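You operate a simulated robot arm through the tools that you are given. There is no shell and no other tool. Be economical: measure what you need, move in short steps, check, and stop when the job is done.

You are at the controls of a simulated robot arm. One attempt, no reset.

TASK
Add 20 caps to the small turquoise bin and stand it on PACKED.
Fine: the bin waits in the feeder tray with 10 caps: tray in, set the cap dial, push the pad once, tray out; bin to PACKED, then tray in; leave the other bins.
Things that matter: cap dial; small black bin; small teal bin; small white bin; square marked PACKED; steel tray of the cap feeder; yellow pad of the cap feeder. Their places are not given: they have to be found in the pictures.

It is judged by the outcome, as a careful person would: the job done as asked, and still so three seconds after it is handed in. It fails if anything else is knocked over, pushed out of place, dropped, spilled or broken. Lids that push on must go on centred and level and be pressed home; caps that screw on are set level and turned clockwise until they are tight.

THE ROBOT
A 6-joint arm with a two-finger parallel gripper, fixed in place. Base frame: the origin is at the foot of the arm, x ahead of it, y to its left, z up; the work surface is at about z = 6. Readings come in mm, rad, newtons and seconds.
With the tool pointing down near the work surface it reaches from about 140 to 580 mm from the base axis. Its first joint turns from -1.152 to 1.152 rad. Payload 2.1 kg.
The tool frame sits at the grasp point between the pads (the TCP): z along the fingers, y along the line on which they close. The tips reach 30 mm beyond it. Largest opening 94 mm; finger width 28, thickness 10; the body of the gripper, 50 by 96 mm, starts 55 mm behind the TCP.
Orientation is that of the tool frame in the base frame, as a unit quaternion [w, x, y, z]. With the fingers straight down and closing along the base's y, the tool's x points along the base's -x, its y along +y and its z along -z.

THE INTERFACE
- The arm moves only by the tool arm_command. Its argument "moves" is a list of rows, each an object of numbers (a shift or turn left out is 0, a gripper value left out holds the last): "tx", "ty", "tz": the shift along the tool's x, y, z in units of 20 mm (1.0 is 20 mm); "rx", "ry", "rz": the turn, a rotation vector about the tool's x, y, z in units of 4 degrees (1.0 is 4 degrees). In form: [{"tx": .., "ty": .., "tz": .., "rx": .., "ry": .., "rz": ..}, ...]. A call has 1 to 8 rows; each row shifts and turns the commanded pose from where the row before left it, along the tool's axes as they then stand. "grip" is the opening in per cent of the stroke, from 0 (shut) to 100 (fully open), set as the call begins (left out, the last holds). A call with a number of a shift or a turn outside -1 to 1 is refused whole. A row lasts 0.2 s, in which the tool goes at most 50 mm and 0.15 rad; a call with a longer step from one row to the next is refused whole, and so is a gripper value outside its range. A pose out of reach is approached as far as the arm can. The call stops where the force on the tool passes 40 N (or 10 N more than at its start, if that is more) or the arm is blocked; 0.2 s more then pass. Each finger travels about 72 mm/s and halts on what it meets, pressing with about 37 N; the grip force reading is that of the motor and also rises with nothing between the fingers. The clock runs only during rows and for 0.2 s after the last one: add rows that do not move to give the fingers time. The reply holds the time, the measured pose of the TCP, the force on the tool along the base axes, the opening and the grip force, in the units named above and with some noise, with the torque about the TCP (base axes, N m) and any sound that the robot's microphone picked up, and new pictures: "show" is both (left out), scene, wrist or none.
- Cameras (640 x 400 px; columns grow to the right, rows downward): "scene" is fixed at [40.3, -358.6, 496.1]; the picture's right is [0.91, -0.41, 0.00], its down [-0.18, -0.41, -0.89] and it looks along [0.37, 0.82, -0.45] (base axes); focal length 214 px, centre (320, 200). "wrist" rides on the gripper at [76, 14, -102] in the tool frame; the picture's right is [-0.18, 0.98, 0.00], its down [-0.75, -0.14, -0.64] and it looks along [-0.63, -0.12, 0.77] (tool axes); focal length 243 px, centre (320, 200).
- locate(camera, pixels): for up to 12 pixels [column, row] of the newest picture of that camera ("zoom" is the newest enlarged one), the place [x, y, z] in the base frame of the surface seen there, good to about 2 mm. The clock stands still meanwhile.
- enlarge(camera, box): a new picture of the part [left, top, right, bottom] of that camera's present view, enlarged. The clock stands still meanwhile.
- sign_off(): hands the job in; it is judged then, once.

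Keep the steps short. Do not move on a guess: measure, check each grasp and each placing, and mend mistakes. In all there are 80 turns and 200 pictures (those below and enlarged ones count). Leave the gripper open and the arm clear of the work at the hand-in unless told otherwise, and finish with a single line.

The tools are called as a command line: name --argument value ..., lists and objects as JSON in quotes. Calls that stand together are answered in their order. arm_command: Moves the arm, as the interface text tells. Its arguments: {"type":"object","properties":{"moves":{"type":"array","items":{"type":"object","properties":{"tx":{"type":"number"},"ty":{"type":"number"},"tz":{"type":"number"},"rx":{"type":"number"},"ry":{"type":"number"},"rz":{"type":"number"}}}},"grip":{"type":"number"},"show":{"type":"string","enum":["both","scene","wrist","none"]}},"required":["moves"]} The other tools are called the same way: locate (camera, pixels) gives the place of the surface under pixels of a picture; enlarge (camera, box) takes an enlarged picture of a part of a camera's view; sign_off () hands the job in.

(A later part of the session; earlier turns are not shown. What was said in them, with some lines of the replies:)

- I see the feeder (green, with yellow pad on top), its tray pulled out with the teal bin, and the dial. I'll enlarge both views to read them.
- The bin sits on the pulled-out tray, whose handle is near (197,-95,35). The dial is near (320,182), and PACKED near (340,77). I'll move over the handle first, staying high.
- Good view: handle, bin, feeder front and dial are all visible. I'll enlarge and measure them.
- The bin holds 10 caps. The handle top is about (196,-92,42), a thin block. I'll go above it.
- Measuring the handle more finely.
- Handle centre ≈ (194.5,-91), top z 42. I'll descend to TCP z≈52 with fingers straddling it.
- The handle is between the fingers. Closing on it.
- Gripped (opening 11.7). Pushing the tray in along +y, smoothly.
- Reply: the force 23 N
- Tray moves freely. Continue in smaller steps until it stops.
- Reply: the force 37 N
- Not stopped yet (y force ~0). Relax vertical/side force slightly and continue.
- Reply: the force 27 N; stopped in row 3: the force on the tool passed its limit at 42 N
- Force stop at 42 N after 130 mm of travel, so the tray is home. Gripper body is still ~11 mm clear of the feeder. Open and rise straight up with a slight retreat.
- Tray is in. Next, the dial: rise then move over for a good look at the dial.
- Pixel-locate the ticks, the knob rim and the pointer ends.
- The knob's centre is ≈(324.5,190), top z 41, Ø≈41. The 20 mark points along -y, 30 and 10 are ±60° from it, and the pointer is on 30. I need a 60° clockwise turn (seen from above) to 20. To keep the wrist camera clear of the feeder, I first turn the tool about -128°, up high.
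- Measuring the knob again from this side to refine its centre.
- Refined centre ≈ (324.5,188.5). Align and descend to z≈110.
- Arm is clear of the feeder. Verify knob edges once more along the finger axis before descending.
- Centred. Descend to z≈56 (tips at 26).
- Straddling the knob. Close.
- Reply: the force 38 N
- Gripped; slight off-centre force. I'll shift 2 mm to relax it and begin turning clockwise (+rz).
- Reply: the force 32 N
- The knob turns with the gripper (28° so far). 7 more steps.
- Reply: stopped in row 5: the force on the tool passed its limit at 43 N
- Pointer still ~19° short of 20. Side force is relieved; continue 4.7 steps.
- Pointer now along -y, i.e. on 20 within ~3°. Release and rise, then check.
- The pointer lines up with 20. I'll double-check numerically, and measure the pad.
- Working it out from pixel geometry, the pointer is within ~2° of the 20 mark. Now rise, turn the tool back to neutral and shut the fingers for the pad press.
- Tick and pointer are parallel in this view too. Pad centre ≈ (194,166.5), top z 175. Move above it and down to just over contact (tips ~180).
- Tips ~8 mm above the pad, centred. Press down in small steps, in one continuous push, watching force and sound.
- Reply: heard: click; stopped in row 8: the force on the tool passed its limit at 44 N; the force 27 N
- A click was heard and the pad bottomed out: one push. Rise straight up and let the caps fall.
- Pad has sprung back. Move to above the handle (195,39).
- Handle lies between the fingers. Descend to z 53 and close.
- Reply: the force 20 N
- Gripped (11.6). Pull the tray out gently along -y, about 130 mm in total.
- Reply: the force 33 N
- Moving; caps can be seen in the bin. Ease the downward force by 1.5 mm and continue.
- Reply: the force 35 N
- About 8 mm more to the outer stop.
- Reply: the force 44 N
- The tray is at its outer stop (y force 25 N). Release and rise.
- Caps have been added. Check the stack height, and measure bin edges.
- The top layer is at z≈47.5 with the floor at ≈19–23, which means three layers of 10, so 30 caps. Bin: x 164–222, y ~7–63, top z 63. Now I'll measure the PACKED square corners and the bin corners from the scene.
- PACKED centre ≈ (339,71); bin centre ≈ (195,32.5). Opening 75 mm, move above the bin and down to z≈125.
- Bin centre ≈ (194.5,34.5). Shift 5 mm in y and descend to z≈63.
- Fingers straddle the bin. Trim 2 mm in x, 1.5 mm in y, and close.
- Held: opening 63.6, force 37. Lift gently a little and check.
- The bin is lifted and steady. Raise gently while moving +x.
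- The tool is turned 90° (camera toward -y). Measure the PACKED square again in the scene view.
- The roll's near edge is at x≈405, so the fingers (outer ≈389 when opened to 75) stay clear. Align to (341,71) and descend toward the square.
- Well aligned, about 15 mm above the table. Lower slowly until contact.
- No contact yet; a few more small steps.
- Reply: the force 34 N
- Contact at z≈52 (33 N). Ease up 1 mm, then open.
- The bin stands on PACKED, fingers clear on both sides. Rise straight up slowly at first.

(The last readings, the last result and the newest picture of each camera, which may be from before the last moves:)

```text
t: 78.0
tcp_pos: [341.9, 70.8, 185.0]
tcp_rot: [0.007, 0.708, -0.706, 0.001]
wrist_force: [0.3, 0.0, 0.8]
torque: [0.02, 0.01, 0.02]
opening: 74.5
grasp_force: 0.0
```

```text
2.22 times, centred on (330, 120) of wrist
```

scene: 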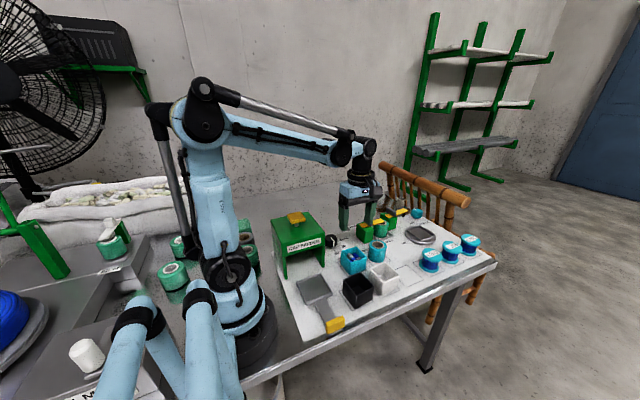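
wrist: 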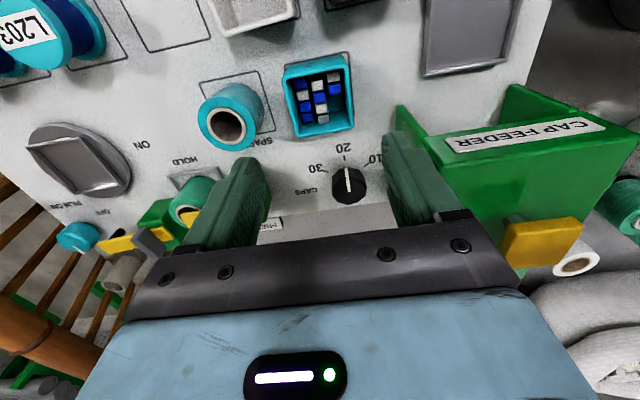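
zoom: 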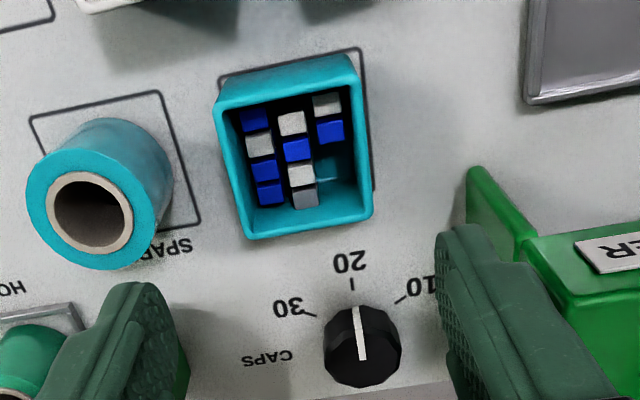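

The bin sits squarely inside PACKED and the dial still reads 20. Now to push the tray in with closed fingers from in front of the handle. Go to (195,-130) at height.

arm_command --moves '[{"tx": 1, "ty": 0.3}, {"tx": 1, "ty": 0.6}, {"tx": 1, "ty": 0.7}, {"tx": 1, "ty": 0.8}, {"tx": 1, "ty": 0.8}, {"tx": 1, "ty": 0.8}, {"tx": 1, "ty": 0.8}, {"tx": 1, "ty": 0.8}]' --grip 0 --show "none"

arm_command --moves '[{"tx": 1, "ty": 0.6}, {"tx": 1, "ty": 0.6}, {"ty": 0.5}, {"tz": 1}, {"tz": 1}, {"tz": 1}]'

```text
t: 79.8
tcp_pos: [230.3, -89.9, 186.5]
tcp_rot: [0.006, 0.708, -0.706, 0.001]
wrist_force: [-0.5, -0.2, 0.4]
torque: [0.01, 0.03, -0.01]
opening: 0.1
grasp_force: 32.9
```

```text
t: 81.2
tcp_pos: [195.2, -130.7, 128.4]
tcp_rot: [0.006, 0.707, -0.707, 0.001]
wrist_force: [-0.1, 0.0, -0.7]
torque: [-0.07, 0.03, -0.04]
opening: 0.0
grasp_force: 33.3
```

scene: 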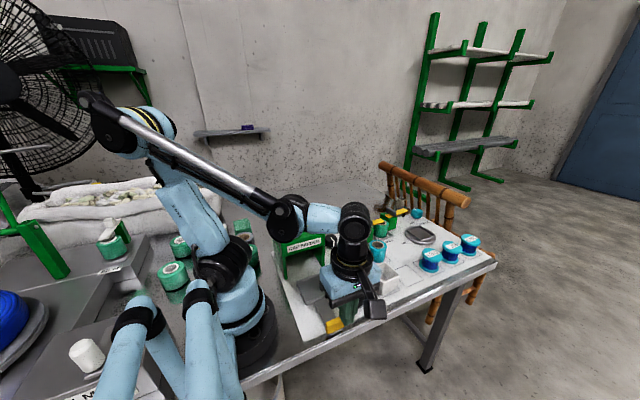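
wrist: 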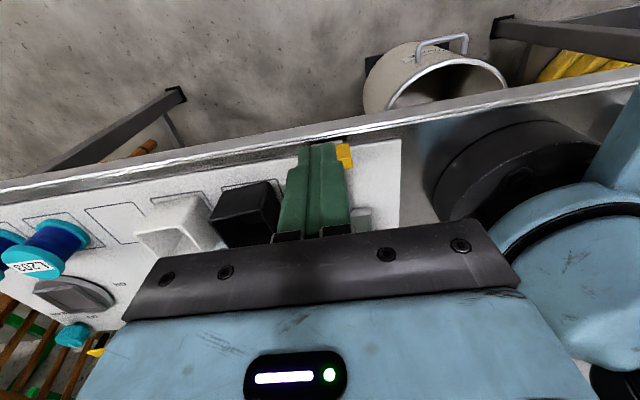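

Clear of the handle (finger edge y≈-117, handle face ≈-97). Descend to z≈52.

arm_command --moves '[{"tz": 1}, {"tz": 1}, {"tz": 1}, {"tz": 0.8}]' --show "scene"

enlarge --camera "scene" --box '[280, 230, 400, 350]'

```text
t: 82.2
tcp_pos: [196.9, -131.4, 53.2]
tcp_rot: [0.007, 0.708, -0.706, 0.002]
wrist_force: [0.1, 0.7, 0.3]
torque: [-0.01, 0.0, 0.02]
opening: 0.2
grasp_force: 32.8
```

scene: 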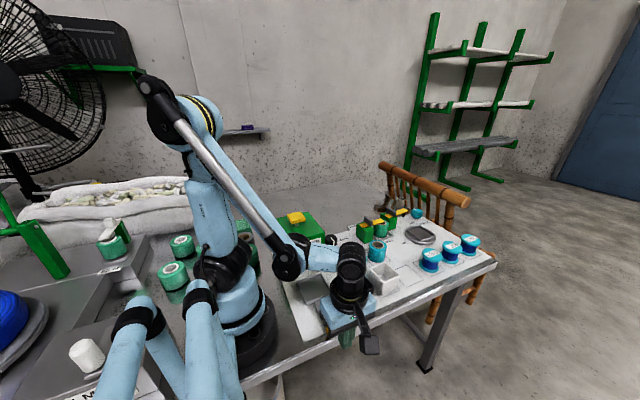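

```text
3.33 times, centred on (340, 290) of scene
```

zoom: 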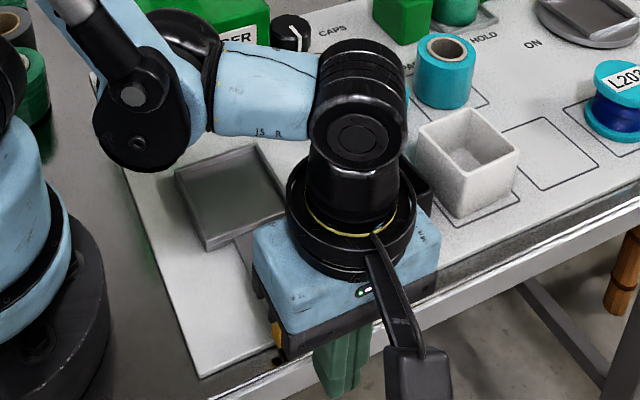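

Push along +y (tool -x).

arm_command --moves '[{"tx": -0.5}, {"tx": -0.5}, {"tx": -0.5}, {"tx": -0.5}, {"tx": -0.5}, {"tx": -0.5}, {"tx": -0.5}, {"tx": -0.5}]' --show "none"

arm_command --moves '[{"tx": -0.5}, {"tx": -0.5}, {"tx": -0.5}, {"tx": -0.5}, {"tx": -0.4}, {"tx": -0.4}]'

```text
t: 84.0
tcp_pos: [195.2, -51.6, 51.7]
tcp_rot: [0.006, 0.708, -0.706, 0.001]
wrist_force: [-0.5, -1.4, -1.0]
torque: [-0.02, -0.03, -0.01]
opening: 0.0
grasp_force: 33.0
```

```text
t: 85.4
tcp_pos: [193.4, 4.3, 50.1]
tcp_rot: [0.006, 0.707, -0.707, 0.002]
wrist_force: [-0.1, -0.8, 0.0]
torque: [-0.01, 0.01, 0.01]
opening: 0.0
grasp_force: 33.1
```

scene: 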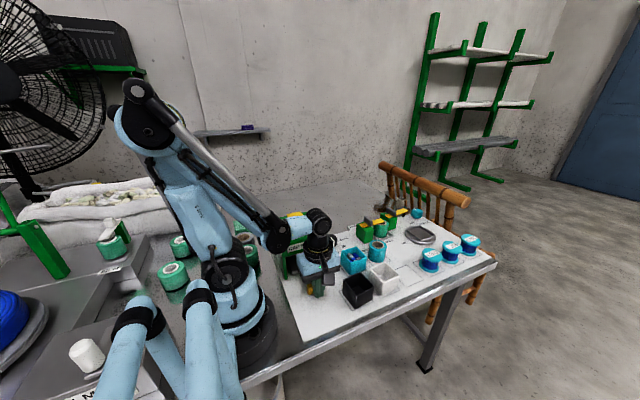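
wrist: 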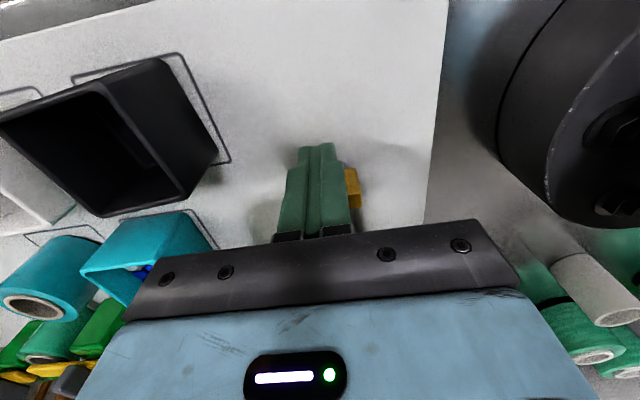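

Tray travelling in. Push the last ~17 mm in small steps until it stops.

arm_command --moves '[{"tx": -0.25}, {"tx": -0.2}, {"tx": -0.15}, {"tx": -0.15}, {"tx": -0.1}, {"tx": -0.1}, {"tx": -0.1}, {"tx": -0.1}]' --show "scene"

```text
t: 86.9
tcp_pos: [194.1, 19.5, 50.7]
tcp_rot: [-0.013, -0.707, 0.708, -0.006]
wrist_force: [1.3, -6.0, -0.6]
torque: [-0.03, 0.06, -0.02]
opening: 0.0
grasp_force: 32.8
stopped in row 7: the force on the tool passed its limit at 45 N (the readings are from after the stop); the commanded pose is now the measured one
```

scene: 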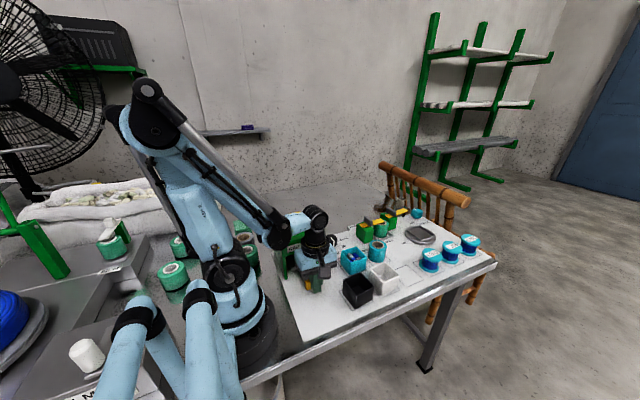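

Hard stop at y≈19.5, same as before: the tray is home. Back off, rise, and open.

arm_command --moves '[{"tx": 0.5}, {"tx": 0.5}, {"tz": -1}, {"tz": -1}, {"tz": -1}, {"tz": -1}, {"tz": -1}, {"tz": -1}]' --show "none"

arm_command --moves '[{"tx": 0.5, "tz": -1}, {"tx": 0.5, "tz": -1}, {"tx": 0.5, "tz": -1}, {"tx": 0.5, "tz": -1}, {"tz": -1}, {"tz": -1}]' --grip 90

enlarge --camera "scene" --box '[260, 190, 400, 330]'

locate --camera "scene" --pixels '[[313, 283], [350, 260]]'

```text
t: 88.7
tcp_pos: [194.7, 4.2, 171.0]
tcp_rot: [-0.012, -0.707, 0.707, -0.006]
wrist_force: [-0.3, -0.1, 0.2]
torque: [0.01, 0.01, 0.02]
opening: 0.1
grasp_force: 33.3
```

```text
t: 90.1
tcp_pos: [196.9, -31.8, 292.3]
tcp_rot: [-0.011, -0.707, 0.707, -0.006]
wrist_force: [-0.4, 0.2, -0.1]
torque: [0.02, 0.0, -0.03]
opening: 84.5
grasp_force: 0.0
```

scene: 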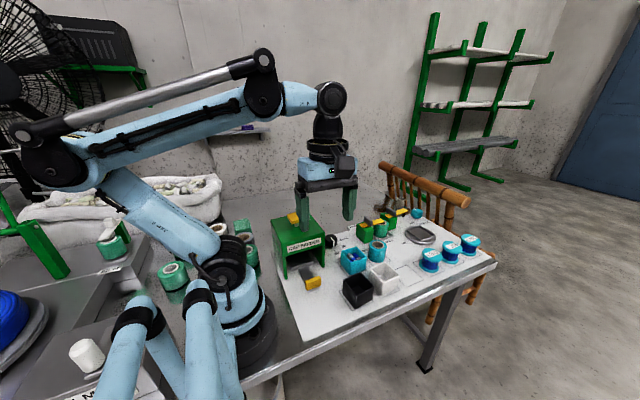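
wrist: 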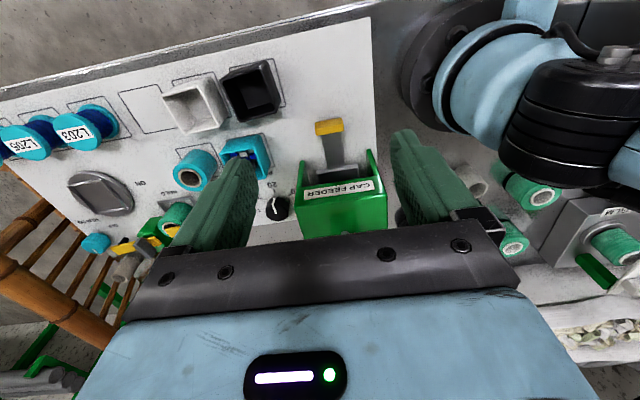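

```text
2.86 times, centred on (330, 260) of scene
```

zoom: 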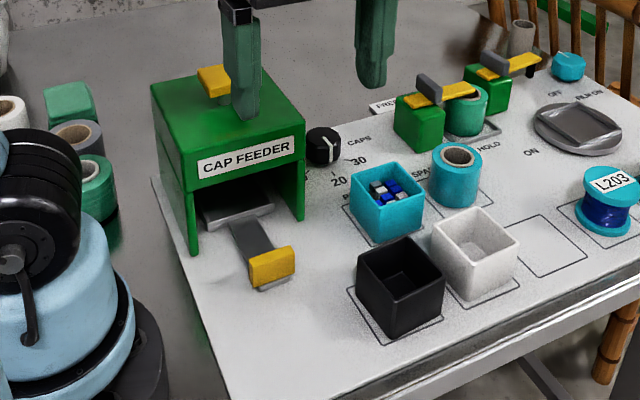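

```text
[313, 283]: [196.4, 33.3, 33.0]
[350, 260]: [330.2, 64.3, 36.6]
```

The tray is in, with its handle at y≈33 as on the first push. The bin is on PACKED, the other bins haven't moved, and the arm is clear with the gripper open. Handing in.

sign_off

```text
The job is handed in.
```

I added 20 caps to the small turquoise bin, going by the dial setting and stack height (about 30 caps now), stood it on PACKED and pushed the feeder tray back in; the other bins weren't touched.
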